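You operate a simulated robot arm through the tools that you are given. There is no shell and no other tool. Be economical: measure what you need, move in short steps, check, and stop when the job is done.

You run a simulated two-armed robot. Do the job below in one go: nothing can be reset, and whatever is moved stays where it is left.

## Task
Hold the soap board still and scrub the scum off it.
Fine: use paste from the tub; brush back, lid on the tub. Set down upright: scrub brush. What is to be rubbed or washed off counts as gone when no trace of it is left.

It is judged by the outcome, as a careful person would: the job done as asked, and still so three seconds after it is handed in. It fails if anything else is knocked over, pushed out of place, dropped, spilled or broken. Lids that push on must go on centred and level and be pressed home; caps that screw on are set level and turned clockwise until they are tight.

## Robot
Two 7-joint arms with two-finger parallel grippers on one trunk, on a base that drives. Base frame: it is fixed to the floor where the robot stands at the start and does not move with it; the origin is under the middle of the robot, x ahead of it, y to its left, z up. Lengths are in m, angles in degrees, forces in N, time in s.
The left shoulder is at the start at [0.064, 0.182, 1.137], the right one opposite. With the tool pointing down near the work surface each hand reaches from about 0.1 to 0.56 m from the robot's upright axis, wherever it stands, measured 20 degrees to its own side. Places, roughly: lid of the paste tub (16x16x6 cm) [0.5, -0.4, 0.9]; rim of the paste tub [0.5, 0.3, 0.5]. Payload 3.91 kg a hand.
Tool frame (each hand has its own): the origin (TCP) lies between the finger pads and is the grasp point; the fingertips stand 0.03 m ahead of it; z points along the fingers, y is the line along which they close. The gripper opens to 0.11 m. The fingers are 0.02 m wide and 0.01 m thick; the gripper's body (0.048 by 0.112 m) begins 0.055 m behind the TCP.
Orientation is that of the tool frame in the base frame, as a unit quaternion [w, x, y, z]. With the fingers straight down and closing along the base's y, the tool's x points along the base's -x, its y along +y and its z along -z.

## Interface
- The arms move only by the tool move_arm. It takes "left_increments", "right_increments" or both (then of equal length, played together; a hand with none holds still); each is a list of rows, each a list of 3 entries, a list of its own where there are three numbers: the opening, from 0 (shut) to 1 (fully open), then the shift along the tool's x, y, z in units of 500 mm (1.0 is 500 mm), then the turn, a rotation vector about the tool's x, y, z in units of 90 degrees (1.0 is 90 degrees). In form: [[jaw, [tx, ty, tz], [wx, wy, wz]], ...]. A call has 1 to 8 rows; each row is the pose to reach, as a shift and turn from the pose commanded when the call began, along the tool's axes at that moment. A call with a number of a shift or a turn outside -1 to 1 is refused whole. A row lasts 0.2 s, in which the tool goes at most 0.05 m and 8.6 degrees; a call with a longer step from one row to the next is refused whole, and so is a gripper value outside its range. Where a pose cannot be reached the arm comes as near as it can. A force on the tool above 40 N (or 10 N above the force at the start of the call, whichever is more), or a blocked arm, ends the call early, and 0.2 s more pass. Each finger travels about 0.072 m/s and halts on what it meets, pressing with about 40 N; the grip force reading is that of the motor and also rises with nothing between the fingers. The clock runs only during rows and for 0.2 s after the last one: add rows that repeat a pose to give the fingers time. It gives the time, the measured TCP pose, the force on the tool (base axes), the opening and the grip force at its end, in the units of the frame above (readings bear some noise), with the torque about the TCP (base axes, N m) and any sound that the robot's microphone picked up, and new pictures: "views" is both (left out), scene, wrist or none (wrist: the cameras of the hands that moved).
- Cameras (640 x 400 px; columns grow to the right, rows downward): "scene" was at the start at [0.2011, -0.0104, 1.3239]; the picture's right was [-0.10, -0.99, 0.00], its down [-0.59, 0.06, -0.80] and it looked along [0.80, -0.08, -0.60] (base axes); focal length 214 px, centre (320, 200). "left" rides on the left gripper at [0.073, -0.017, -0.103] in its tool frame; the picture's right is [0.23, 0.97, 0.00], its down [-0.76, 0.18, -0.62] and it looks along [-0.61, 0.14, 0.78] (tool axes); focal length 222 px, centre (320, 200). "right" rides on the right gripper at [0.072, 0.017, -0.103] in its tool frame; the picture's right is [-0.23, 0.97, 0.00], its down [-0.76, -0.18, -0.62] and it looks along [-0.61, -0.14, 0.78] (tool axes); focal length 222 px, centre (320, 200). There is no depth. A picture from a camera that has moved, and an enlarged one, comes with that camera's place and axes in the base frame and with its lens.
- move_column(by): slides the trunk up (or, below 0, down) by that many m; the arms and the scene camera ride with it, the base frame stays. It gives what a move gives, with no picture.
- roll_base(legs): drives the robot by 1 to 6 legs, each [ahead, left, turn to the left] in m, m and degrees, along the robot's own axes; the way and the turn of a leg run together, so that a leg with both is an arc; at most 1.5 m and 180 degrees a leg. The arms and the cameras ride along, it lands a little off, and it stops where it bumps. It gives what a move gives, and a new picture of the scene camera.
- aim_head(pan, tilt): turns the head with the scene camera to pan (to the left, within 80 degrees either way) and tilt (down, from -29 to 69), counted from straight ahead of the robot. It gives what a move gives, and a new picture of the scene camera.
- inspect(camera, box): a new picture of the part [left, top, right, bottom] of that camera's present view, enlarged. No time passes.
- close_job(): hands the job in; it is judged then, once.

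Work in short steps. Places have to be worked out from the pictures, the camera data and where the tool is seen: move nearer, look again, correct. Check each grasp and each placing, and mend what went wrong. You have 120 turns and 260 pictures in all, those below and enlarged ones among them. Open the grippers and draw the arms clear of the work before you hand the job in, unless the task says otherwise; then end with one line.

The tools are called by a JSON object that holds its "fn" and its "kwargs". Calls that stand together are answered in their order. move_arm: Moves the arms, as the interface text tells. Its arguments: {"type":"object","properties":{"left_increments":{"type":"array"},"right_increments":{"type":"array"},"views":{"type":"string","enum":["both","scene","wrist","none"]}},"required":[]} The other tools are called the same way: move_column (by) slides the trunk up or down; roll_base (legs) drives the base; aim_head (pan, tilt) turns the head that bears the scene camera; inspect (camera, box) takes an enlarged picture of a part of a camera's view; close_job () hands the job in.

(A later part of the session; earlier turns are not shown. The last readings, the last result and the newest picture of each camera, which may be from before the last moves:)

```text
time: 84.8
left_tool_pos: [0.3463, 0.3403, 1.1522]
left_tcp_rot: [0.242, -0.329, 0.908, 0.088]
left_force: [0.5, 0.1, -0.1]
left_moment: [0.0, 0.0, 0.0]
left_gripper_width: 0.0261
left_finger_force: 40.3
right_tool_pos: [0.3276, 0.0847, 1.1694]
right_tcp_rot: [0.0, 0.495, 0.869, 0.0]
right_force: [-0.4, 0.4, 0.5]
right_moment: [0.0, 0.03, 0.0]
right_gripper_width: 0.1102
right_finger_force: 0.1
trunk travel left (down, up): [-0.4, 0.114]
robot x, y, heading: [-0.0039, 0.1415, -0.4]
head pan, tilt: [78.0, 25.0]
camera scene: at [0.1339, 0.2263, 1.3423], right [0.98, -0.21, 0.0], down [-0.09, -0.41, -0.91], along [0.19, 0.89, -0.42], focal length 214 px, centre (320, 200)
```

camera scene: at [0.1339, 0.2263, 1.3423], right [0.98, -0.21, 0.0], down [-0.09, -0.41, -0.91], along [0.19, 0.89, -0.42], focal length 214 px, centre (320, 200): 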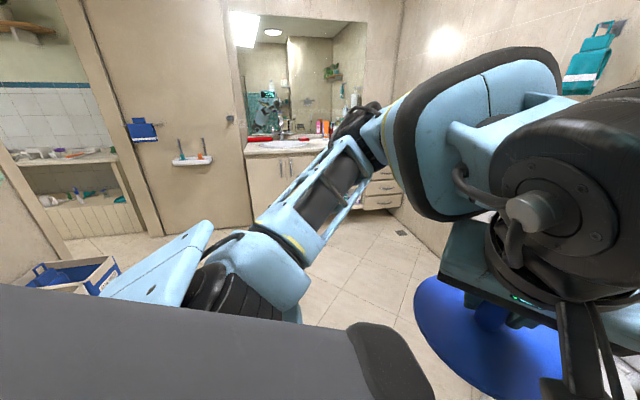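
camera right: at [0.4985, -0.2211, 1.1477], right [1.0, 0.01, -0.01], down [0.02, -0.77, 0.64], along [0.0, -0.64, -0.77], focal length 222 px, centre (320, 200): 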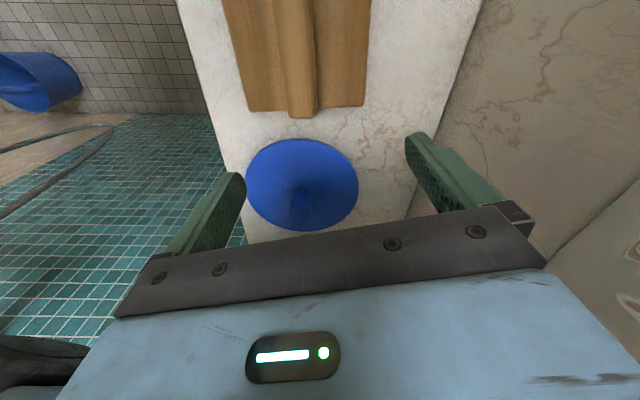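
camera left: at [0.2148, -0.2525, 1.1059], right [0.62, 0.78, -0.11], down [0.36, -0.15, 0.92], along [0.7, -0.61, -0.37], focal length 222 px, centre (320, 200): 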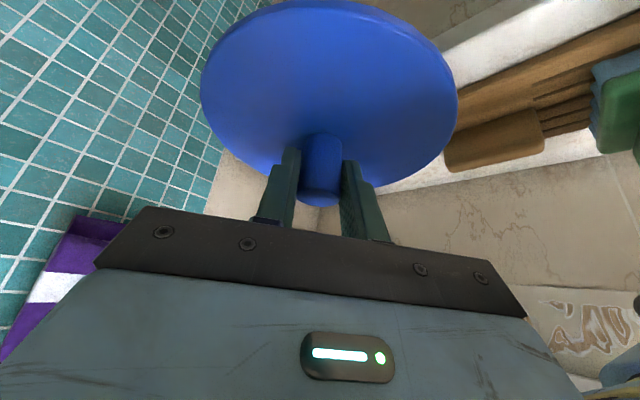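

I'm at heading 0 with the lid. I look at the tub and check the counter.

{"fn": "aim_head", "kwargs": {"pan": 5, "tilt": 58}}

```text
time: 86.2
left_tool_pos: [0.3465, 0.3405, 1.1519]
left_tcp_rot: [0.242, -0.329, 0.908, 0.088]
left_force: [0.7, 0.0, -0.9]
left_moment: [0.03, 0.0, -0.01]
left_gripper_width: 0.0265
left_finger_force: 39.8
right_tool_pos: [0.3316, 0.0834, 1.1679]
right_tcp_rot: [-0.004, 0.5, 0.866, -0.003]
right_force: [-0.1, 0.6, 0.3]
right_moment: [0.03, -0.02, 0.0]
right_gripper_width: 0.1103
right_finger_force: 0.1
trunk travel left (down, up): [-0.4, 0.114]
robot x, y, heading: [-0.0019, 0.1399, -0.6]
head pan, tilt: [5.0, 58.0]
camera scene: at [0.1668, 0.1886, 1.3008], right [0.7, -0.71, 0.0], down [-0.57, -0.56, -0.6], along [0.43, 0.42, -0.8], focal length 214 px, centre (320, 200)
```

scene: 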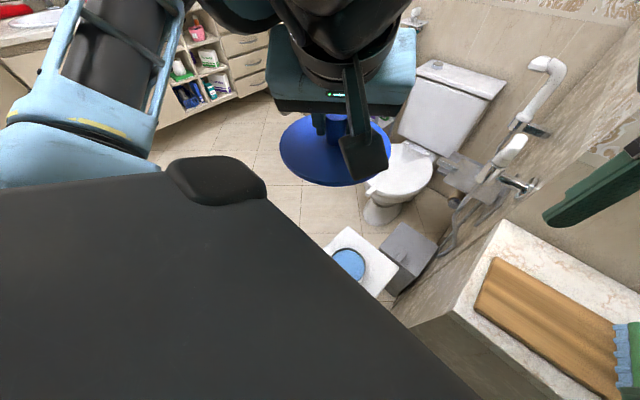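

The head was still turning; I aim it again to get the settled view.

{"fn": "aim_head", "kwargs": {"pan": 8, "tilt": 62}}

```text
time: 86.9
left_tool_pos: [0.3462, 0.3403, 1.1516]
left_tcp_rot: [0.242, -0.329, 0.909, 0.088]
left_force: [0.2, 0.3, -0.7]
left_moment: [-0.02, 0.01, -0.01]
left_gripper_width: 0.0263
left_finger_force: 39.6
right_tool_pos: [0.3301, 0.0836, 1.1675]
right_tcp_rot: [-0.003, 0.499, 0.867, -0.002]
right_force: [-0.1, 0.0, 0.1]
right_moment: [0.03, -0.02, 0.02]
right_gripper_width: 0.1102
right_finger_force: 0.1
trunk travel left (down, up): [-0.4, 0.114]
robot x, y, heading: [0.0035, 0.1385, -0.5]
head pan, tilt: [8.0, 62.0]
camera scene: at [0.1632, 0.1857, 1.2954], right [0.71, -0.7, 0.0], down [-0.59, -0.6, -0.54], along [0.38, 0.38, -0.84], focal length 214 px, centre (320, 200)
```

scene: 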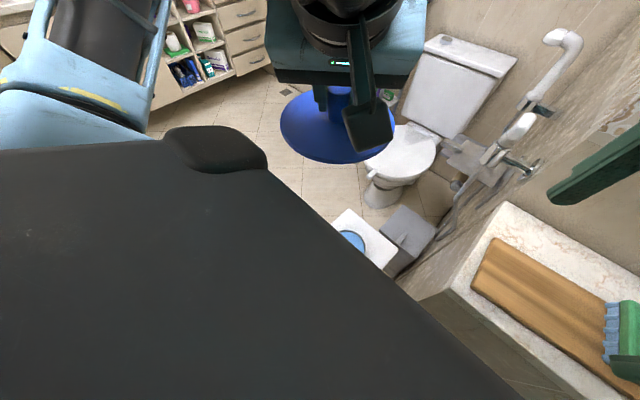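

The head seems to be blocked by the right wrist at its side. I move the right hand forward-right, away from the head.

{"fn": "move_arm", "kwargs": {"right_increments": [[1, [-0.08, -0.01, 0], [0, 0, 0]], [1, [-0.16, -0.02, 0], [0, 0, 0]], [1, [-0.24, -0.03, 0], [0, 0, 0]], [1, [-0.302, -0.037, 0], [0, 0, 0]]], "views": "none"}}

{"fn": "aim_head", "kwargs": {"pan": 0, "tilt": 60}}

```text
time: 87.9
left_tool_pos: [0.3458, 0.3401, 1.1512]
left_tcp_rot: [0.242, -0.329, 0.909, 0.088]
left_force: [0.4, 0.2, -0.6]
left_moment: [-0.01, 0.02, 0.0]
left_gripper_width: 0.0264
left_finger_force: 39.9
right_tool_pos: [0.3886, -0.0527, 1.1678]
right_tcp_rot: [0.0, 0.495, 0.869, 0.0]
right_force: [0.4, -0.2, 0.0]
right_moment: [-0.01, 0.03, -0.04]
right_gripper_width: 0.11
right_finger_force: 0.0
trunk travel left (down, up): [-0.4, 0.114]
robot x, y, heading: [0.0001, 0.1374, -0.5]
head pan, tilt: [8.0, 62.0]
```

```text
time: 88.6
left_tool_pos: [0.3464, 0.3415, 1.1515]
left_tcp_rot: [0.242, -0.329, 0.908, 0.089]
left_force: [0.1, -0.5, -0.7]
left_moment: [-0.01, -0.02, -0.02]
left_gripper_width: 0.0263
left_finger_force: 40.2
right_tool_pos: [0.3892, -0.0521, 1.1687]
right_tcp_rot: [0.0, 0.495, 0.869, -0.001]
right_force: [0.0, 0.1, 0.1]
right_moment: [0.0, -0.02, -0.04]
right_gripper_width: 0.1101
right_finger_force: 0.0
trunk travel left (down, up): [-0.4, 0.114]
robot x, y, heading: [-0.0035, 0.1382, -0.5]
head pan, tilt: [0.0, 60.0]
camera scene: at [0.1822, 0.1393, 1.2936], right [0.04, -1.0, 0.0], down [-0.85, -0.04, -0.52], along [0.52, 0.02, -0.86], focal length 214 px, centre (320, 200)
```

scene: 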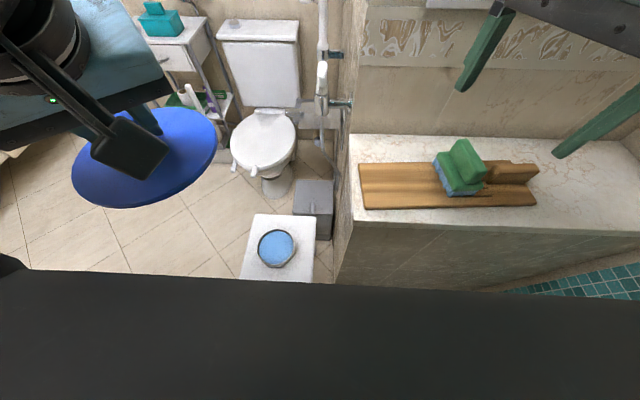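

All is in view: the tub is at (0.445, 0.317), and the brush is upright on the board. I carry the lid over the tub and start down, keeping the tilt so the lid stays level.

{"fn": "move_arm", "kwargs": {"left_increments": [[0, [-0.017, -0.052, 0.048], [0, 0, 0]], [0, [-0.035, -0.104, 0.097], [0, 0, 0]], [0, [-0.052, -0.155, 0.145], [0, 0, 0]], [0, [-0.007, -0.155, 0.223], [0, 0, 0]], [0, [0.038, -0.155, 0.301], [0, 0, 0]], [0, [0.082, -0.155, 0.379], [0, 0, 0]], [0, [0.127, -0.155, 0.457], [0, 0, 0]], [0, [0.172, -0.155, 0.535], [0, 0, 0]]], "views": "both"}}

```text
time: 90.4
left_tool_pos: [0.4412, 0.319, 0.8805]
left_tcp_rot: [0.243, -0.329, 0.908, 0.088]
left_force: [0.0, 0.2, 0.8]
left_moment: [0.01, 0.01, 0.02]
left_gripper_width: 0.0264
left_finger_force: 39.4
right_tool_pos: [0.3885, -0.0535, 1.168]
right_tcp_rot: [0.0, 0.495, 0.869, -0.002]
right_force: [-0.2, -0.1, -0.1]
right_moment: [0.04, 0.01, -0.03]
right_gripper_width: 0.11
right_finger_force: 0.0
trunk travel left (down, up): [-0.4, 0.114]
robot x, y, heading: [-0.004, 0.1397, -0.6]
head pan, tilt: [0.0, 60.0]
camera scene: at [0.1811, 0.1361, 1.2922], right [-0.01, -1.0, 0.0], down [-0.87, 0.01, -0.5], along [0.5, 0.0, -0.87], focal length 214 px, centre (320, 200)
camera left: at [0.3649, 0.2328, 0.9317], right [-0.77, 0.62, -0.11], down [0.15, 0.36, 0.92], along [0.61, 0.7, -0.37], focal length 222 px, centre (320, 200)
```

scene: 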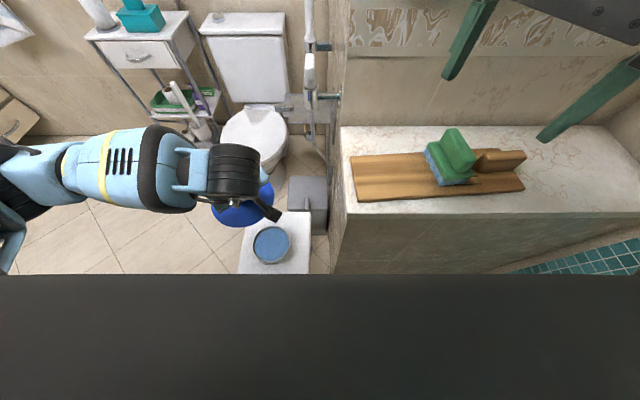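
left: 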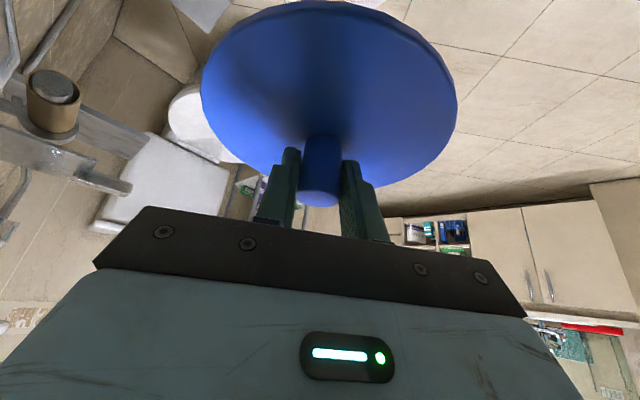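

I continue down to about 6–7 cm above the rim.

{"fn": "move_arm", "kwargs": {"left_increments": [[0, [0.047, 0.0, 0.08], [0, 0, 0]], [0, [0.093, 0.0, 0.161], [0, 0, 0]], [0, [0.14, 0.0, 0.242], [0, 0, 0]], [0, [0.186, 0.0, 0.323], [0, 0, 0]], [0, [0.232, 0.0, 0.404], [0, 0, 0]], [0, [0.278, 0.0, 0.485], [0, 0, 0]]], "views": "scene"}}

{"fn": "inspect", "kwargs": {"camera": "scene", "box": [200, 180, 340, 290]}}

```text
time: 91.8
left_tool_pos: [0.4424, 0.3209, 0.5988]
left_tcp_rot: [0.242, -0.329, 0.909, 0.088]
left_force: [0.4, -0.1, -0.6]
left_moment: [0.01, 0.0, -0.02]
left_gripper_width: 0.0263
left_finger_force: 40.1
right_tool_pos: [0.3884, -0.0517, 1.1692]
right_tcp_rot: [0.0, 0.496, 0.868, -0.001]
right_force: [0.0, -0.6, 0.2]
right_moment: [-0.01, -0.03, -0.02]
right_gripper_width: 0.11
right_finger_force: 0.0
trunk travel left (down, up): [-0.4, 0.114]
robot x, y, heading: [-0.0039, 0.1378, -0.5]
head pan, tilt: [0.0, 60.0]
camera scene: at [0.181, 0.1358, 1.2922], right [-0.01, -1.0, 0.0], down [-0.87, 0.01, -0.5], along [0.5, 0.0, -0.87], focal length 214 px, centre (320, 200)
```

scene: 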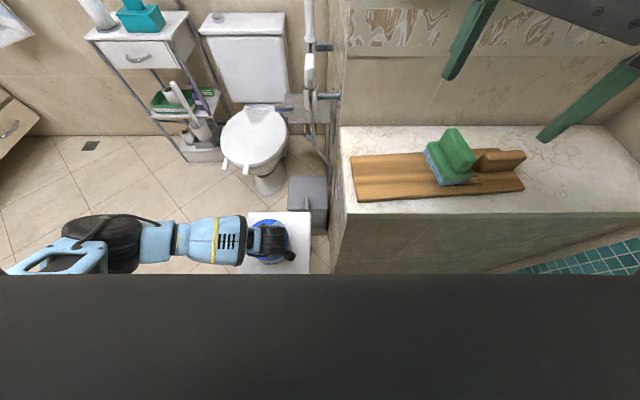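

```text
3.64 times, centred on (270, 235) of scene
camera zoom: at [0.181, 0.1358, 1.2922], right [-0.01, -1.0, 0.0], down [-0.87, 0.01, -0.5], along [0.5, 0.0, -0.87], focal length 780 px, centre (502, 73)
```

zoom: 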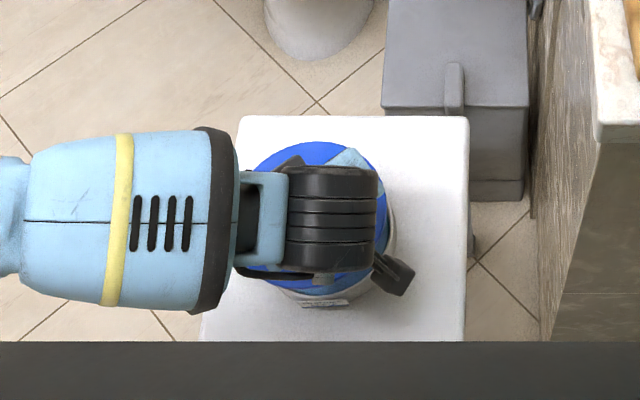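

The geometry agrees with the prediction within a few millimetres. I zoom in more to check the tub's visible edge against the lid.

{"fn": "inspect", "kwargs": {"camera": "scene", "box": [245, 210, 317, 270]}}

{"fn": "inspect", "kwargs": {"camera": "left", "box": [150, 0, 510, 225]}}

```text
6.67 times, centred on (281, 240) of scene
camera zoom: at [0.181, 0.1358, 1.2922], right [-0.01, -1.0, 0.0], down [-0.87, 0.01, -0.5], along [0.5, 0.0, -0.87], focal length 1430 px, centre (580, -67)
```

zoom: 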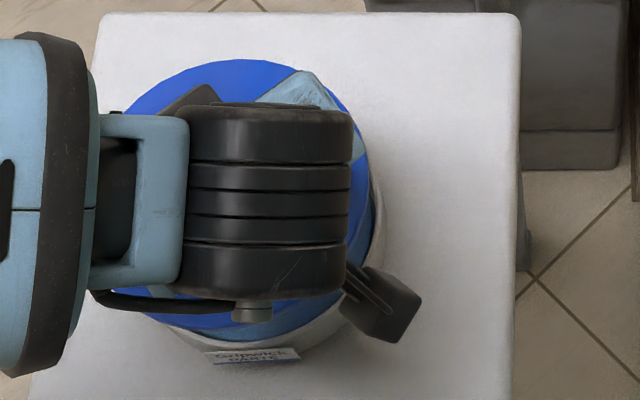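

```text
1.78 times, centred on (330, 112) of left
camera zoom: at [0.3645, 0.2337, 0.6517], right [-0.77, 0.62, -0.11], down [0.15, 0.36, 0.92], along [0.61, 0.7, -0.37], focal length 395 px, centre (302, 356)
```

zoom: 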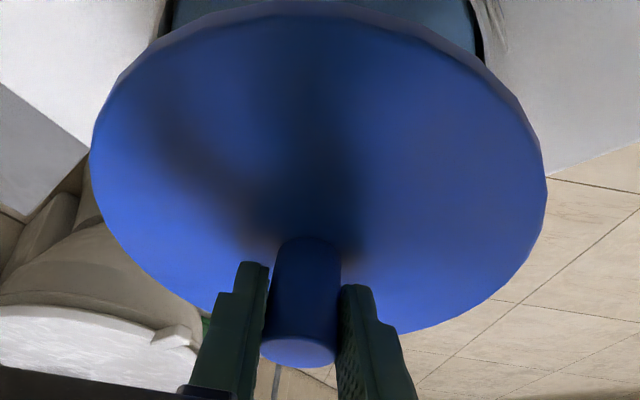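

Alignment is within 2–3 mm in both views. I descend 5 cm, then continue slowly with force checks.

{"fn": "move_arm", "kwargs": {"left_increments": [[0, [0.02, 0.0, 0.035], [0, 0, 0]], [0, [0.04, 0.0, 0.069], [0, 0, 0]], [0, [0.05, 0.0, 0.087], [0, 0, 0]]], "views": "none"}}

{"fn": "inspect", "kwargs": {"camera": "scene", "box": [245, 210, 317, 270]}}

{"fn": "inspect", "kwargs": {"camera": "left", "box": [150, 0, 510, 225]}}

```text
time: 92.6
left_tool_pos: [0.4416, 0.3189, 0.5485]
left_tcp_rot: [0.243, -0.329, 0.908, 0.088]
left_force: [0.0, 0.2, -0.2]
left_moment: [-0.01, -0.02, 0.03]
left_gripper_width: 0.0261
left_finger_force: 39.9
right_tool_pos: [0.3882, -0.0525, 1.1695]
right_tcp_rot: [0.0, 0.496, 0.868, -0.001]
right_force: [-0.4, -0.2, 0.8]
right_moment: [0.01, -0.01, 0.0]
right_gripper_width: 0.1102
right_finger_force: 0.1
trunk travel left (down, up): [-0.4, 0.114]
robot x, y, heading: [0.0019, 0.136, -0.2]
head pan, tilt: [0.0, 60.0]
```

```text
6.67 times, centred on (281, 240) of scene
camera zoom: at [0.1809, 0.1358, 1.2922], right [-0.01, -1.0, 0.0], down [-0.87, 0.01, -0.5], along [0.5, 0.0, -0.87], focal length 1430 px, centre (580, -67)
```

zoom: 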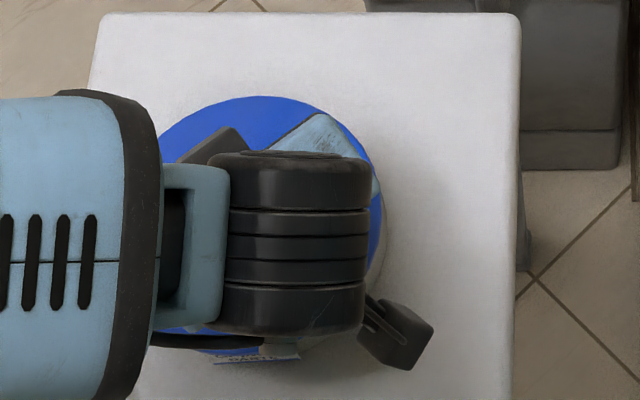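

```text
1.78 times, centred on (330, 112) of left
camera zoom: at [0.3642, 0.2329, 0.6008], right [-0.77, 0.62, -0.11], down [0.15, 0.36, 0.92], along [0.61, 0.7, -0.37], focal length 395 px, centre (302, 356)
```

zoom: 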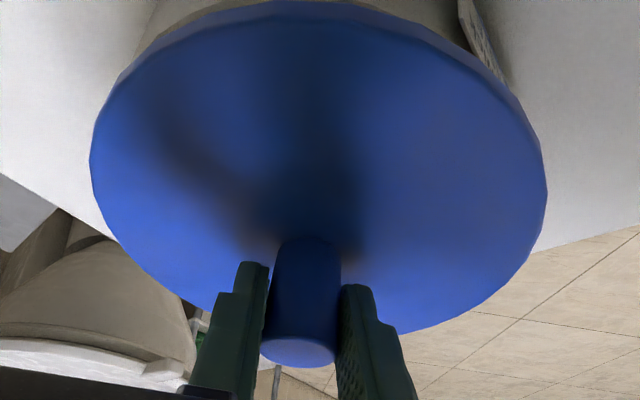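

Still aligned. I descend in small steps until contact.

{"fn": "move_arm", "kwargs": {"left_increments": [[0, [0.006, 0.0, 0.01], [0, 0, 0]], [0, [0.012, 0.0, 0.021], [0, 0, 0]], [0, [0.018, 0.0, 0.031], [0, 0, 0]], [0, [0.024, 0.0, 0.042], [0, 0, 0]]], "views": "none"}}

```text
time: 93.6
left_tool_pos: [0.4472, 0.3203, 0.5296]
left_tcp_rot: [0.249, -0.33, 0.906, 0.089]
left_force: [-7.4, 0.2, 24.7]
left_moment: [0.38, 0.44, 0.16]
left_gripper_width: 0.026
left_finger_force: 39.8
right_tool_pos: [0.388, -0.0524, 1.1694]
right_tcp_rot: [0.001, 0.495, 0.869, 0.0]
right_force: [1.0, 0.2, -0.2]
right_moment: [-0.01, -0.02, -0.01]
right_gripper_width: 0.1096
right_finger_force: 0.1
trunk travel left (down, up): [-0.4, 0.114]
robot x, y, heading: [-0.0006, 0.1412, -0.1]
head pan, tilt: [0.0, 60.0]
stopped in row 4 (left hand): the force on the tool passed its limit at 55 N (the readings are from after the stop); the commanded pose is now the measured one
```

Contact at TCP z≈0.53 with about 25 N remaining. I look at how the lid sits.

{"fn": "inspect", "kwargs": {"camera": "left", "box": [150, 0, 510, 225]}}

{"fn": "inspect", "kwargs": {"camera": "scene", "box": [245, 210, 317, 270]}}

```text
1.78 times, centred on (330, 112) of left
camera zoom: at [0.3688, 0.2321, 0.5813], right [-0.77, 0.62, -0.12], down [0.14, 0.35, 0.92], along [0.62, 0.7, -0.36], focal length 395 px, centre (302, 356)
```

zoom: 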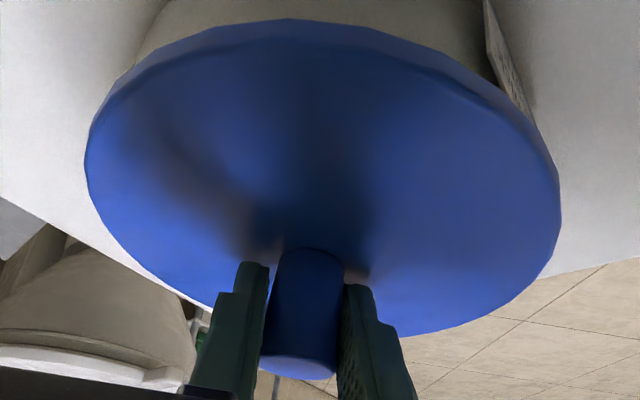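

```text
6.67 times, centred on (281, 240) of scene
camera zoom: at [0.1791, 0.1356, 1.2924], right [-0.01, -1.0, 0.0], down [-0.87, 0.01, -0.5], along [0.5, 0.0, -0.87], focal length 1430 px, centre (580, -67)
```

zoom: 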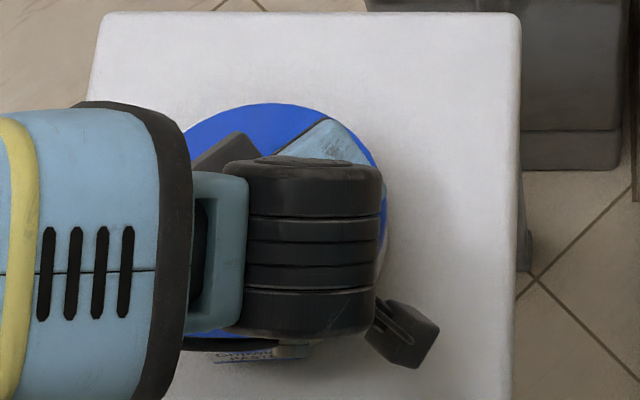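

Comparing the tub's sides with the lid outline, the lid sits about 7 mm off, so the tub centre is nearer (0.449, 0.316). I lift 1.2 cm and check the lid's pose.

{"fn": "move_arm", "kwargs": {"left_increments": [[0, [-0.012, 0, -0.022], [0, 0, 0]], [0, [-0.008, -0.009, -0.03], [0, 0, 0]], [0, [-0.008, -0.009, -0.03], [0, 0, 0]]], "views": "none"}}

{"fn": "inspect", "kwargs": {"camera": "left", "box": [150, 0, 510, 225]}}

{"fn": "inspect", "kwargs": {"camera": "scene", "box": [245, 210, 317, 270]}}

```text
time: 94.4
left_tool_pos: [0.4458, 0.3132, 0.5422]
left_tcp_rot: [0.247, -0.329, 0.907, 0.089]
left_force: [0.4, 0.0, -0.7]
left_moment: [-0.01, 0.0, -0.01]
left_gripper_width: 0.0258
left_finger_force: 39.6
right_tool_pos: [0.3892, -0.0515, 1.1691]
right_tcp_rot: [0.0, 0.496, 0.868, -0.001]
right_force: [-0.8, 0.1, -0.1]
right_moment: [-0.01, 0.01, 0.0]
right_gripper_width: 0.11
right_finger_force: 0.0
trunk travel left (down, up): [-0.4, 0.114]
robot x, y, heading: [-0.0007, 0.1381, -0.4]
head pan, tilt: [0.0, 60.0]
```

```text
1.78 times, centred on (330, 112) of left
camera zoom: at [0.3688, 0.2263, 0.5939], right [-0.77, 0.62, -0.12], down [0.15, 0.36, 0.92], along [0.61, 0.7, -0.37], focal length 395 px, centre (302, 356)
```

zoom: 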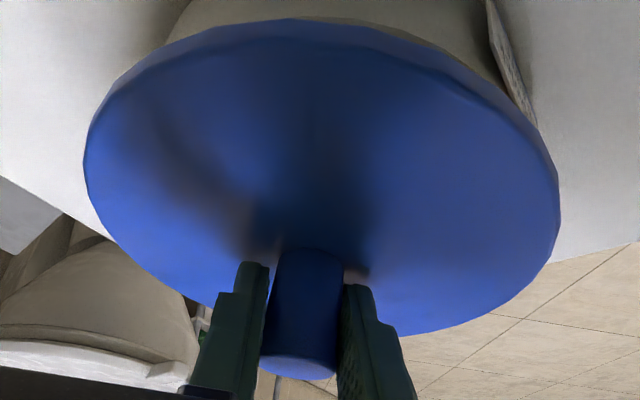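

```text
6.67 times, centred on (281, 240) of scene
camera zoom: at [0.1811, 0.1361, 1.2921], right [-0.01, -1.0, 0.0], down [-0.87, 0.01, -0.5], along [0.5, 0.0, -0.87], focal length 1430 px, centre (580, -67)
```

zoom: 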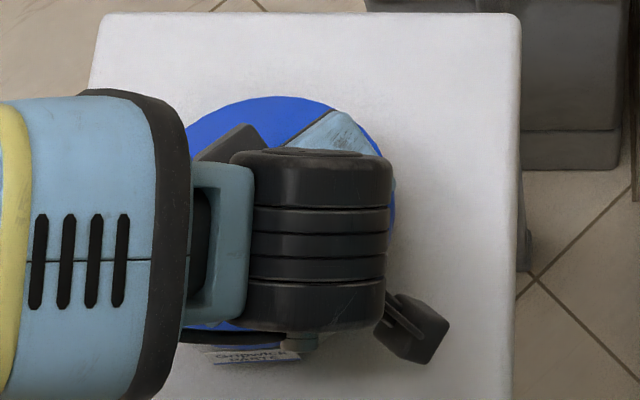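

The lid slipped a few degrees in the grip: its near edge is up about 4°. I counter-rotate the tool by 4° and nudge 3 mm in x, then check again.

{"fn": "move_arm", "kwargs": {"left_increments": [[0, [-0.0034, -0.0046, 0.002], [0, -0.022, 0]], [0, [-0.0034, -0.0046, 0.002], [0, -0.044, 0]], [0, [-0.0034, -0.0046, 0.002], [0, -0.044, 0]]], "views": "none"}}

{"fn": "inspect", "kwargs": {"camera": "left", "box": [150, 0, 510, 225]}}

{"fn": "inspect", "kwargs": {"camera": "scene", "box": [245, 210, 317, 270]}}

```text
time: 95.2
left_tool_pos: [0.4503, 0.3137, 0.5424]
left_tcp_rot: [0.279, -0.326, 0.898, 0.101]
left_force: [0.0, 0.1, -0.8]
left_moment: [0.0, -0.01, -0.03]
left_gripper_width: 0.0257
left_finger_force: 40.1
right_tool_pos: [0.3888, -0.0521, 1.1697]
right_tcp_rot: [0.0, 0.496, 0.868, 0.0]
right_force: [0.2, 0.4, -0.1]
right_moment: [0.01, -0.02, 0.03]
right_gripper_width: 0.1103
right_finger_force: 0.0
trunk travel left (down, up): [-0.4, 0.114]
robot x, y, heading: [0.0006, 0.1381, -0.6]
head pan, tilt: [0.0, 60.0]
```

```text
1.78 times, centred on (330, 112) of left
camera zoom: at [0.3691, 0.224, 0.5858], right [-0.77, 0.63, -0.13], down [0.1, 0.31, 0.94], along [0.63, 0.71, -0.3], focal length 395 px, centre (302, 356)
```

zoom: 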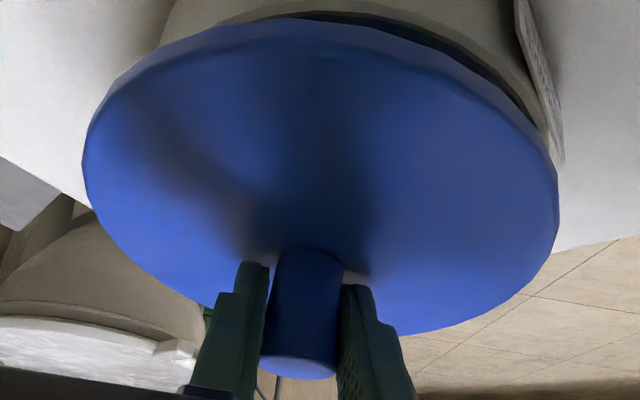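

```text
6.67 times, centred on (281, 240) of scene
camera zoom: at [0.181, 0.1359, 1.2922], right [-0.01, -1.0, 0.0], down [-0.87, 0.01, -0.5], along [0.5, 0.0, -0.87], focal length 1430 px, centre (580, -67)
```

zoom: 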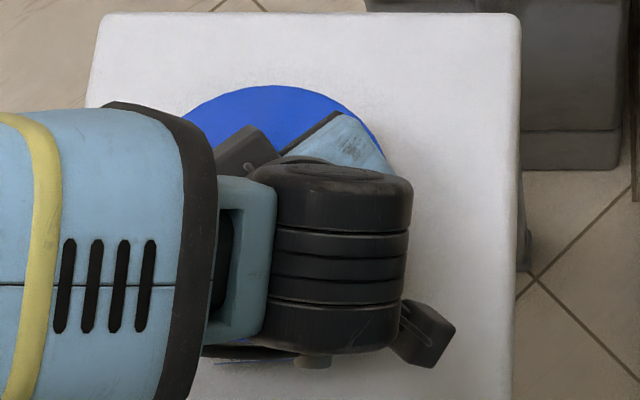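

Part of the rim is now visible past the lid. I enlarge it to fit the rim circle properly.

{"fn": "inspect", "kwargs": {"camera": "left", "box": [220, 0, 476, 160]}}

```text
2.50 times, centred on (348, 80) of left
camera zoom: at [0.3691, 0.224, 0.5858], right [-0.77, 0.63, -0.13], down [0.1, 0.31, 0.94], along [0.63, 0.71, -0.3], focal length 555 px, centre (250, 500)
```

zoom: 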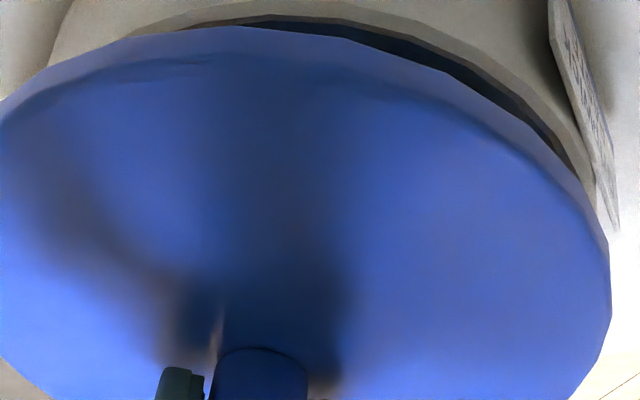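

A circle fit of the rim plus the earlier estimates puts the best TCP at about (0.4447, 0.3147). I shift there and lower gently.

{"fn": "move_arm", "kwargs": {"left_increments": [[0, [0.006, 0.0088, -0.004], [0, 0, 0]], [0, [0.0117, 0.0088, 0.004], [0, 0, 0]], [0, [0.0173, 0.0088, 0.0125], [0, 0, 0]]], "views": "none"}}

{"fn": "inspect", "kwargs": {"camera": "left", "box": [150, 0, 510, 225]}}

```text
time: 96.0
left_tool_pos: [0.4436, 0.3151, 0.5327]
left_tcp_rot: [0.279, -0.325, 0.898, 0.1]
left_force: [-0.2, 0.2, -0.1]
left_moment: [-0.03, 0.03, 0.03]
left_gripper_width: 0.0259
left_finger_force: 40.0
right_tool_pos: [0.3893, -0.0516, 1.1689]
right_tcp_rot: [0.0, 0.496, 0.868, -0.001]
right_force: [0.9, -0.6, 0.1]
right_moment: [0.01, 0.0, 0.02]
right_gripper_width: 0.1101
right_finger_force: 0.0
trunk travel left (down, up): [-0.4, 0.114]
robot x, y, heading: [0.0006, 0.1393, -0.3]
head pan, tilt: [0.0, 60.0]
```

```text
1.78 times, centred on (330, 112) of left
camera zoom: at [0.3636, 0.2255, 0.577], right [-0.77, 0.63, -0.13], down [0.1, 0.31, 0.94], along [0.63, 0.71, -0.3], focal length 395 px, centre (302, 356)
```

zoom: 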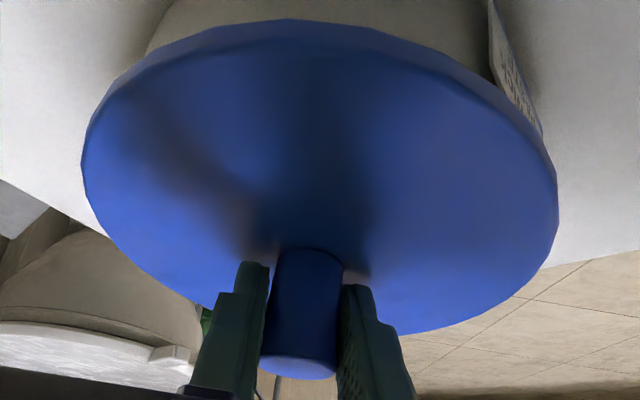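

No contact yet at 0.533, and the lid looks symmetric over the tub. I continue down slowly.

{"fn": "move_arm", "kwargs": {"left_increments": [[0, [0.0045, 0, 0.0066], [0, 0, 0]], [0, [0.009, 0, 0.0132], [0, 0, 0]], [0, [0.0135, 0, 0.0198], [0, 0, 0]]], "views": "none"}}

```text
time: 96.6
left_tool_pos: [0.4465, 0.315, 0.5324]
left_tcp_rot: [0.283, -0.328, 0.896, 0.1]
left_force: [-7.7, 2.8, 24.9]
left_moment: [-0.78, 0.33, -0.12]
left_gripper_width: 0.0259
left_finger_force: 40.1
right_tool_pos: [0.3888, -0.0523, 1.1703]
right_tcp_rot: [0.0, 0.495, 0.869, -0.001]
right_force: [-0.2, 0.2, 0.4]
right_moment: [0.02, 0.0, 0.01]
right_gripper_width: 0.1101
right_finger_force: 0.0
trunk travel left (down, up): [-0.4, 0.114]
robot x, y, heading: [0.0003, 0.1385, -0.2]
head pan, tilt: [0.0, 60.0]
stopped in row 2 (left hand): the force on the tool passed its limit at 45 N (the readings are from after the stop); the commanded pose is now the measured one
```

Contact loads the -y side this time and loaded the +y side before, so the right y lies between (≈0.318). I lift slightly, shift, and lower again.

{"fn": "move_arm", "kwargs": {"left_increments": [[0, [-0.004, 0.0, -0.009], [0, 0, 0]], [0, [-0.006, 0.008, -0.0104], [0, 0, 0]], [0, [-0.006, 0.008, -0.0104], [0, 0, 0]]], "views": "none"}}

{"fn": "inspect", "kwargs": {"camera": "left", "box": [150, 0, 510, 225]}}

{"fn": "inspect", "kwargs": {"camera": "scene", "box": [245, 210, 317, 270]}}

```text
time: 97.4
left_tool_pos: [0.4427, 0.3181, 0.5338]
left_tcp_rot: [0.282, -0.328, 0.896, 0.102]
left_force: [-0.4, 1.7, -0.7]
left_moment: [0.02, 0.0, 0.0]
left_gripper_width: 0.0258
left_finger_force: 39.6
right_tool_pos: [0.3891, -0.0521, 1.1683]
right_tcp_rot: [0.0, 0.495, 0.869, -0.001]
right_force: [0.6, -0.3, -1.0]
right_moment: [0.0, 0.02, -0.03]
right_gripper_width: 0.1099
right_finger_force: 0.1
trunk travel left (down, up): [-0.4, 0.114]
robot x, y, heading: [0.0034, 0.1356, -0.5]
head pan, tilt: [0.0, 60.0]
```

```text
1.78 times, centred on (330, 112) of left
camera zoom: at [0.3628, 0.229, 0.5775], right [-0.77, 0.62, -0.13], down [0.09, 0.31, 0.95], along [0.63, 0.72, -0.3], focal length 395 px, centre (302, 356)
```

zoom: 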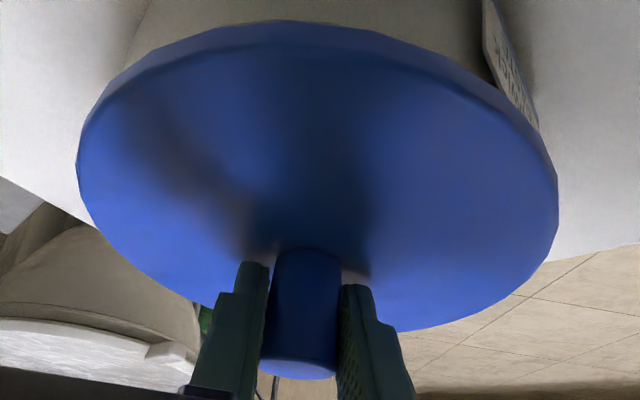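

```text
6.67 times, centred on (281, 240) of scene
camera zoom: at [0.1809, 0.136, 1.2921], right [-0.01, -1.0, 0.0], down [-0.87, 0.01, -0.5], along [0.5, 0.0, -0.87], focal length 1430 px, centre (580, -67)
```

zoom: 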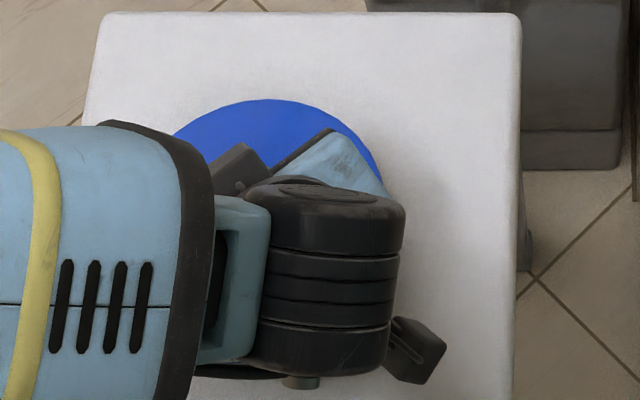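

Free again at z≈0.534. I lower in 3 mm steps.

{"fn": "move_arm", "kwargs": {"left_increments": [[0, [0.0034, 0, 0.005], [0, 0, 0]], [0, [0.0068, 0, 0.0099], [0, 0, 0]], [0, [0.0102, 0, 0.0148], [0, 0, 0]]], "views": "none"}}

```text
time: 98.3
left_tool_pos: [0.4449, 0.3164, 0.53]
left_tcp_rot: [0.285, -0.329, 0.894, 0.101]
left_force: [-7.2, 5.9, 20.4]
left_moment: [-1.08, 0.21, -0.14]
left_gripper_width: 0.0258
left_finger_force: 40.1
right_tool_pos: [0.3864, -0.0512, 1.1687]
right_tcp_rot: [0.0, 0.495, 0.869, 0.0]
right_force: [-0.3, 0.2, -1.0]
right_moment: [-0.02, 0.01, 0.02]
right_gripper_width: 0.11
right_finger_force: 0.0
trunk travel left (down, up): [-0.4, 0.114]
robot x, y, heading: [-0.0002, 0.1379, -0.2]
head pan, tilt: [0.0, 60.0]
stopped in row 3 (left hand): the force on the tool passed its limit at 42 N (the readings are from after the stop); the commanded pose is now the measured one
```

The lid contacts one side, perhaps because it is slightly rolled in the grip. It overhangs the tub all round, so I'll ease off, let it settle on the rim by opening, back away, and look at it properly.

{"fn": "move_arm", "kwargs": {"left_increments": [[0, [-0.002, 0, -0.003], [0, 0, 0]], [0.1, [-0.002, 0, -0.003], [0, 0, 0]], [0.3, [-0.002, 0, -0.003], [0, 0, 0]], [0.5, [-0.002, 0, -0.003], [0, 0, 0]], [0.6, [-0.002, 0, -0.003], [0, 0, 0]]], "views": "none"}}

{"fn": "move_arm", "kwargs": {"left_increments": [[0.7, [0, 0, -0.06], [0, 0, 0]], [0.8, [0, 0, -0.14], [0, 0, 0]], [1, [0, 0, -0.24], [0, 0, 0]], [1, [0, 0, -0.32], [0, 0, 0]]], "views": "both"}}

{"fn": "inspect", "kwargs": {"camera": "scene", "box": [245, 210, 317, 270]}}

{"fn": "inspect", "kwargs": {"camera": "left", "box": [200, 20, 460, 190]}}

```text
time: 99.5
left_tool_pos: [0.446, 0.3181, 0.5313]
left_tcp_rot: [0.284, -0.328, 0.895, 0.099]
left_force: [0.7, 0.0, 0.9]
left_moment: [0.0, -0.01, -0.01]
left_gripper_width: 0.066
left_finger_force: 0.1
right_tool_pos: [0.388, -0.0513, 1.1688]
right_tcp_rot: [-0.001, 0.494, 0.869, -0.001]
right_force: [0.5, -1.1, 0.6]
right_moment: [0.01, 0.0, 0.03]
right_gripper_width: 0.11
right_finger_force: 0.1
trunk travel left (down, up): [-0.4, 0.114]
robot x, y, heading: [-0.002, 0.1386, -0.3]
head pan, tilt: [0.0, 60.0]
```

```text
time: 100.5
left_tool_pos: [0.3747, 0.2577, 0.6641]
left_tcp_rot: [0.284, -0.329, 0.895, 0.102]
left_force: [-0.4, 0.8, 0.0]
left_moment: [-0.02, 0.0, 0.02]
left_gripper_width: 0.1101
left_finger_force: 0.1
right_tool_pos: [0.3885, -0.0526, 1.1691]
right_tcp_rot: [-0.001, 0.495, 0.869, 0.0]
right_force: [0.2, 0.0, -0.7]
right_moment: [0.01, -0.03, 0.0]
right_gripper_width: 0.1099
right_finger_force: 0.1
trunk travel left (down, up): [-0.4, 0.114]
robot x, y, heading: [-0.0003, 0.1391, -0.2]
head pan, tilt: [0.0, 60.0]
camera scene: at [0.1805, 0.1359, 1.2922], right [-0.01, -1.0, 0.0], down [-0.87, 0.0, -0.5], along [0.5, 0.0, -0.87], focal length 214 px, centre (320, 200)
camera left: at [0.2947, 0.1682, 0.7063], right [-0.77, 0.62, -0.14], down [0.08, 0.31, 0.95], along [0.63, 0.72, -0.29], focal length 222 px, centre (320, 200)
```

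scene: 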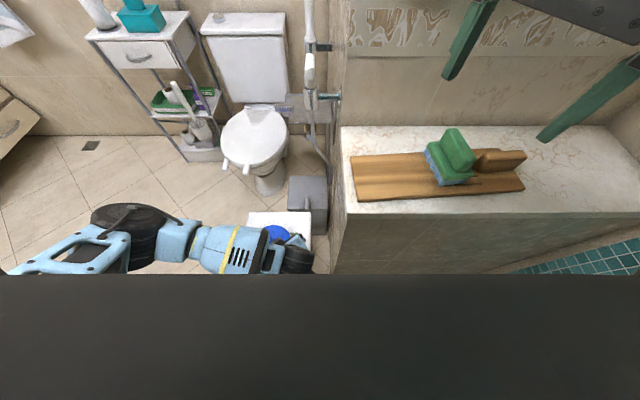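
left: 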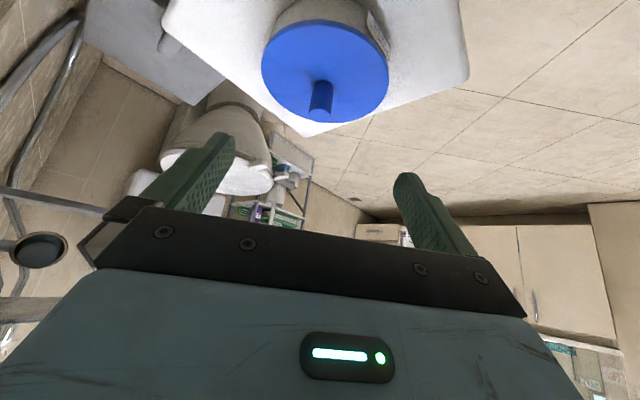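

```text
6.67 times, centred on (281, 240) of scene
camera zoom: at [0.1805, 0.1359, 1.2922], right [-0.01, -1.0, 0.0], down [-0.87, 0.0, -0.5], along [0.5, 0.0, -0.87], focal length 1430 px, centre (580, -67)
```

zoom: 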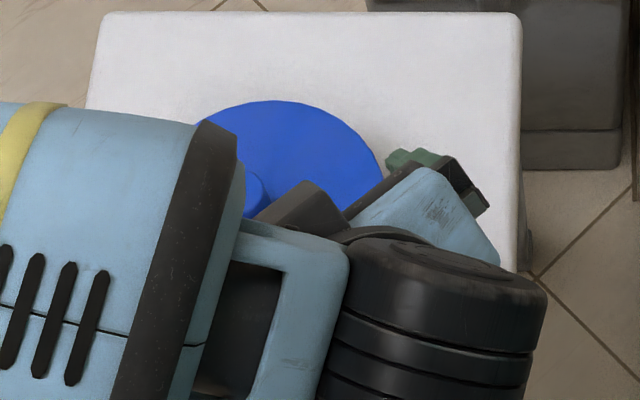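

```text
2.35 times, centred on (330, 105) of left
camera zoom: at [0.2947, 0.1682, 0.7063], right [-0.77, 0.62, -0.14], down [0.08, 0.31, 0.95], along [0.63, 0.72, -0.29], focal length 523 px, centre (296, 424)
```

zoom: 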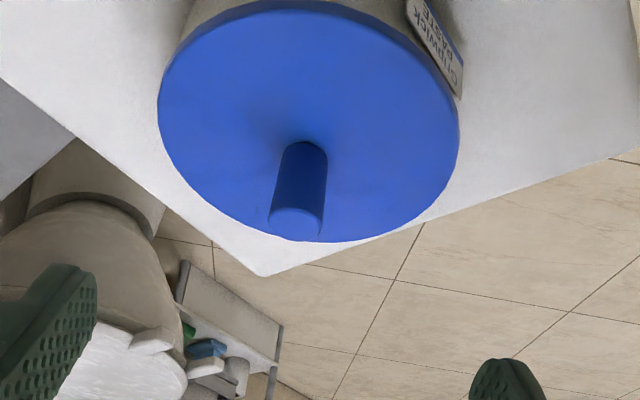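

I raise and straighten the left hand so both cameras can see the lid on the tub.

{"fn": "move_arm", "kwargs": {"left_increments": [[1, [-0.056, 0.015, -0.059], [0, 0.076, 0]], [1, [-0.112, 0.03, -0.118], [0, 0.152, 0]], [1, [-0.168, 0.046, -0.177], [0, 0.228, 0]], [1, [-0.224, 0.061, -0.236], [0, 0.304, 0]], [1, [-0.28, 0.077, -0.294], [0, 0.38, 0]]], "views": "both"}}

{"fn": "inspect", "kwargs": {"camera": "scene", "box": [230, 200, 326, 275]}}

{"fn": "inspect", "kwargs": {"camera": "left", "box": [200, 0, 440, 150]}}

```text
time: 101.7
left_tool_pos: [0.3709, 0.3085, 0.8623]
left_tcp_rot: [0.008, -0.343, 0.939, -0.001]
left_force: [0.5, 0.2, 0.9]
left_moment: [0.01, -0.04, 0.0]
left_gripper_width: 0.1102
left_finger_force: 0.0
right_tool_pos: [0.3882, -0.052, 1.1684]
right_tcp_rot: [0.0, 0.495, 0.869, -0.001]
right_force: [-0.4, 0.5, 0.7]
right_moment: [-0.05, 0.0, -0.01]
right_gripper_width: 0.1099
right_finger_force: 0.0
trunk travel left (down, up): [-0.4, 0.114]
robot x, y, heading: [0.0019, 0.1394, -0.1]
head pan, tilt: [0.0, 60.0]
camera scene: at [0.1803, 0.1367, 1.2922], right [-0.01, -1.0, 0.0], down [-0.87, 0.0, -0.5], along [0.5, 0.0, -0.87], focal length 214 px, centre (320, 200)
camera left: at [0.3245, 0.2476, 0.9644], right [-0.8, 0.6, -0.01], down [0.46, 0.62, 0.63], along [0.38, 0.5, -0.77], focal length 222 px, centre (320, 200)
```

scene: 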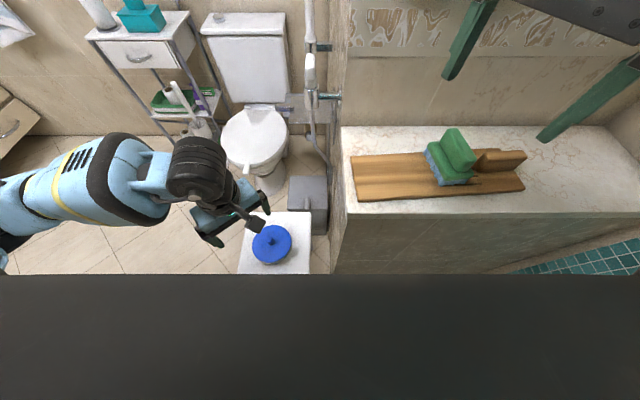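
left: 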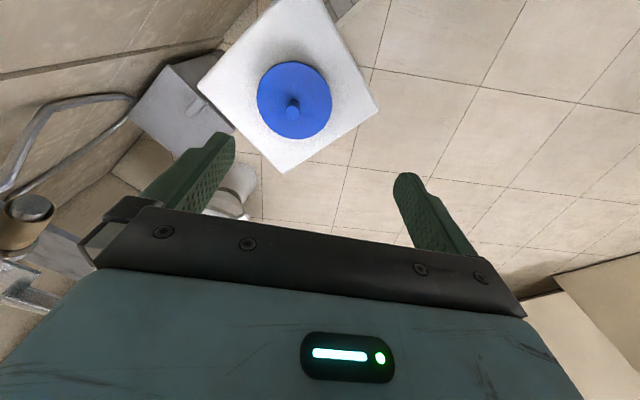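

```text
5.33 times, centred on (278, 238) of scene
camera zoom: at [0.1803, 0.1367, 1.2922], right [-0.01, -1.0, 0.0], down [-0.87, 0.0, -0.5], along [0.5, 0.0, -0.87], focal length 1144 px, centre (544, 0)
```

zoom: 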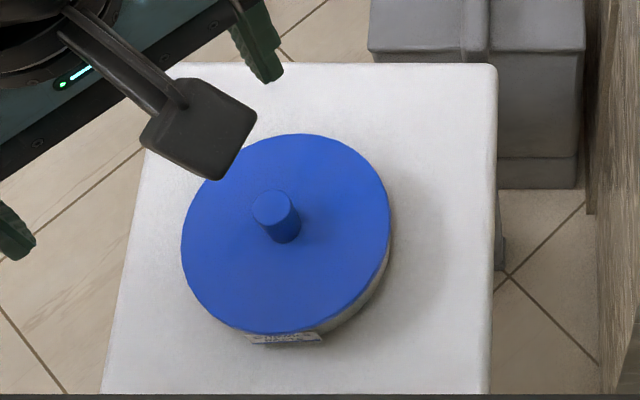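

```text
2.67 times, centred on (320, 75) of left
camera zoom: at [0.3245, 0.2476, 0.9644], right [-0.8, 0.6, -0.01], down [0.46, 0.62, 0.63], along [0.38, 0.5, -0.77], focal length 592 px, centre (320, 533)
```

zoom: 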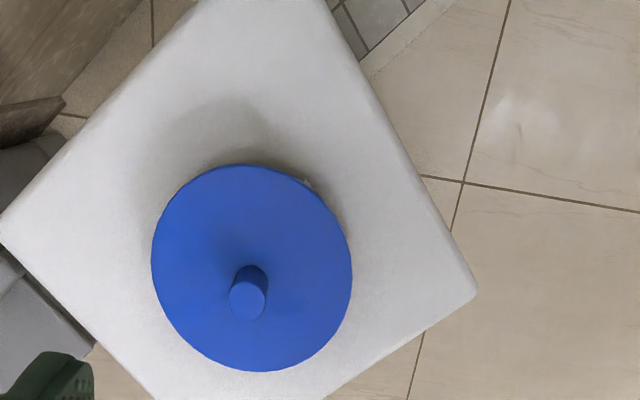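

The lid lies level on the tub and is centred within a few mm. Now I press it home with closed fingers vertically on the knob: first moving to just above it at (0.449, 0.321).

{"fn": "move_arm", "kwargs": {"left_increments": [[0.7, [-0.03, -0.02, 0.07], [0, 0.003, 0]], [0.4, [-0.06, -0.04, 0.15], [0, 0.006, 0]], [0.1, [-0.09, -0.06, 0.24], [0, 0.009, 0]], [0, [-0.128, -0.081, 0.33], [0, 0.009, 0]], [0, [-0.128, -0.081, 0.42], [0, 0.009, 0]], [0, [-0.128, -0.081, 0.51], [0, 0.009, 0]]], "views": "both"}}

{"fn": "inspect", "kwargs": {"camera": "left", "box": [200, 50, 440, 250]}}

{"fn": "inspect", "kwargs": {"camera": "scene", "box": [230, 200, 326, 275]}}

```text
time: 103.1
left_tool_pos: [0.454, 0.3199, 0.6064]
left_tcp_rot: [0.002, -0.343, 0.939, -0.002]
left_force: [0.7, 0.3, 0.3]
left_moment: [0.01, 0.06, 0.0]
left_gripper_width: 0.0001
left_finger_force: 37.4
right_tool_pos: [0.3903, -0.0522, 1.1684]
right_tcp_rot: [-0.001, 0.495, 0.869, -0.001]
right_force: [0.3, -0.1, -0.1]
right_moment: [-0.02, 0.02, 0.01]
right_gripper_width: 0.1101
right_finger_force: 0.1
trunk travel left (down, up): [-0.4, 0.114]
robot x, y, heading: [-0.0019, 0.1391, -0.7]
head pan, tilt: [0.0, 60.0]
camera scene: at [0.181, 0.1361, 1.2921], right [-0.01, -1.0, 0.0], down [-0.87, 0.0, -0.5], along [0.5, 0.0, -0.87], focal length 214 px, centre (320, 200)
camera left: at [0.4074, 0.2602, 0.7093], right [-0.8, 0.6, -0.01], down [0.46, 0.63, 0.62], along [0.38, 0.5, -0.78], focal length 222 px, centre (320, 200)
```

scene: 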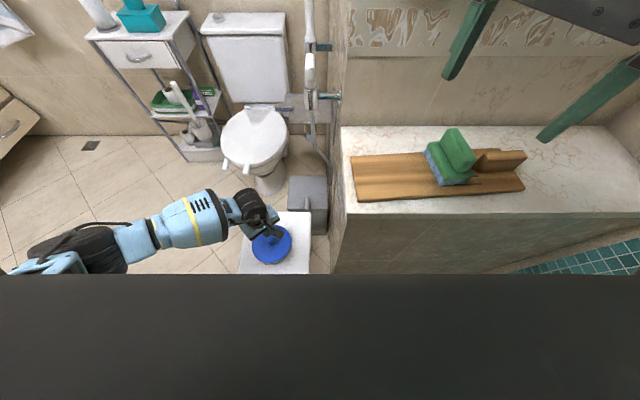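
left: 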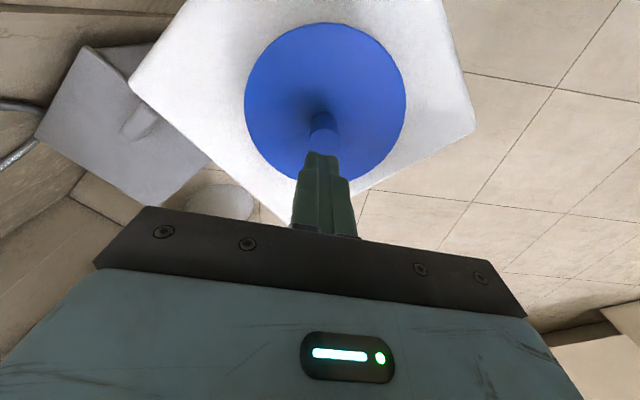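

```text
2.00 times, centred on (320, 150) of left
camera zoom: at [0.4074, 0.2602, 0.7093], right [-0.8, 0.6, -0.01], down [0.46, 0.63, 0.62], along [0.38, 0.5, -0.78], focal length 444 px, centre (320, 300)
```

zoom: 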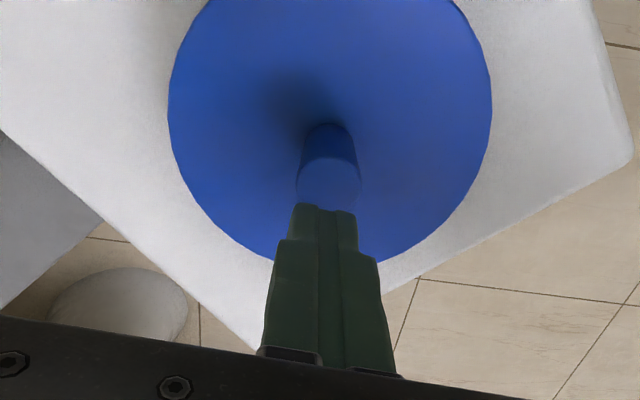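

```text
5.33 times, centred on (278, 238) of scene
camera zoom: at [0.181, 0.1361, 1.2921], right [-0.01, -1.0, 0.0], down [-0.87, 0.0, -0.5], along [0.5, 0.0, -0.87], focal length 1144 px, centre (544, 0)
```

zoom: 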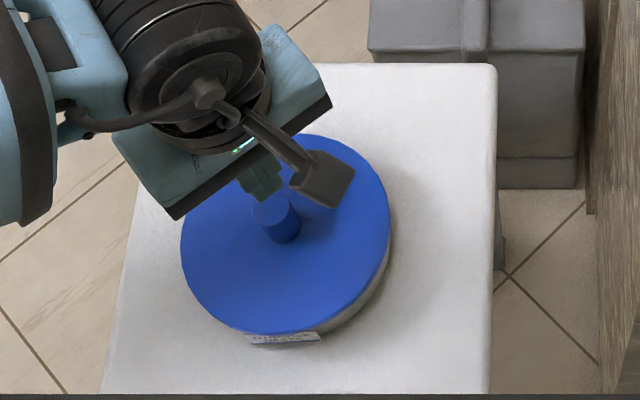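

I align over the knob top (≈0.4505, 0.321) and descend until contact, pressing.

{"fn": "move_arm", "kwargs": {"left_increments": [[0, [0.0034, 0.0068, 0.02], [0, 0, 0]], [0, [0.0034, 0.0068, 0.04], [0, 0, 0]], [0, [0.0034, 0.0068, 0.055], [0, 0, 0]], [0, [0.0034, 0.0068, 0.067], [0, 0, 0]], [0, [0.0034, 0.0068, 0.079], [0, 0, 0]], [0, [0.0034, 0.0068, 0.091], [0, 0, 0]]], "views": "wrist"}}

{"fn": "inspect", "kwargs": {"camera": "scene", "box": [230, 200, 326, 275]}}

```text
time: 104.5
left_tool_pos: [0.448, 0.3213, 0.5684]
left_tcp_rot: [0.001, -0.345, 0.939, -0.003]
left_force: [-14.4, 5.9, 30.8]
left_moment: [-0.02, 0.63, -0.15]
left_gripper_width: 0.0
left_finger_force: 37.8
right_tool_pos: [0.3871, -0.0512, 1.171]
right_tcp_rot: [0.0, 0.495, 0.869, -0.001]
right_force: [0.1, -0.5, -0.2]
right_moment: [0.01, 0.02, 0.02]
right_gripper_width: 0.1102
right_finger_force: 0.0
trunk travel left (down, up): [-0.4, 0.114]
robot x, y, heading: [-0.0017, 0.1393, -0.2]
head pan, tilt: [0.0, 60.0]
stopped in row 6 (left hand): the force on the tool passed its limit at 49 N (the readings are from after the stop); the commanded pose is now the measured one
camera left: at [0.4036, 0.2621, 0.6719], right [-0.8, 0.6, -0.01], down [0.46, 0.63, 0.62], along [0.37, 0.5, -0.78], focal length 222 px, centre (320, 200)
```

left: 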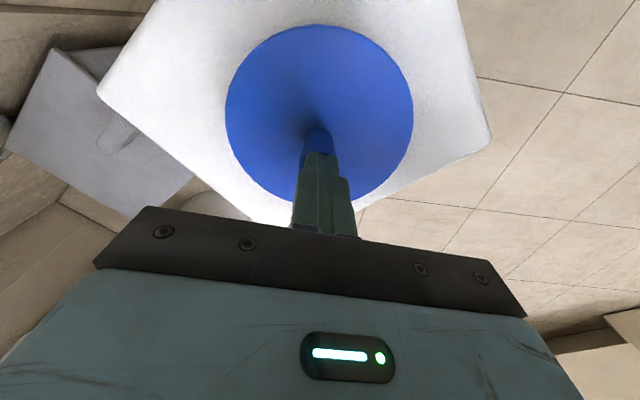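

```text
5.33 times, centred on (278, 238) of scene
camera zoom: at [0.1784, 0.1365, 1.2927], right [0.0, -1.0, 0.0], down [-0.87, 0.0, -0.5], along [0.5, 0.0, -0.87], focal length 1144 px, centre (544, 0)
```

zoom: 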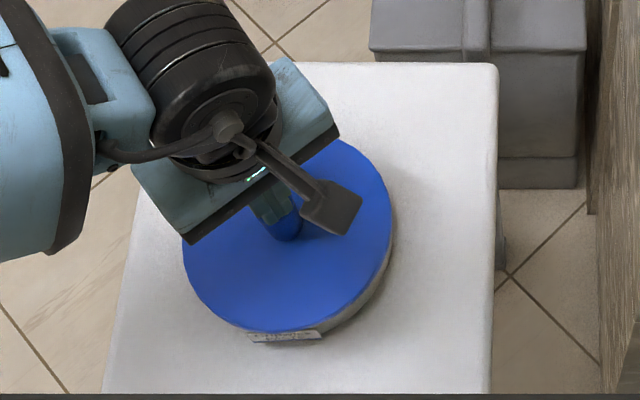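

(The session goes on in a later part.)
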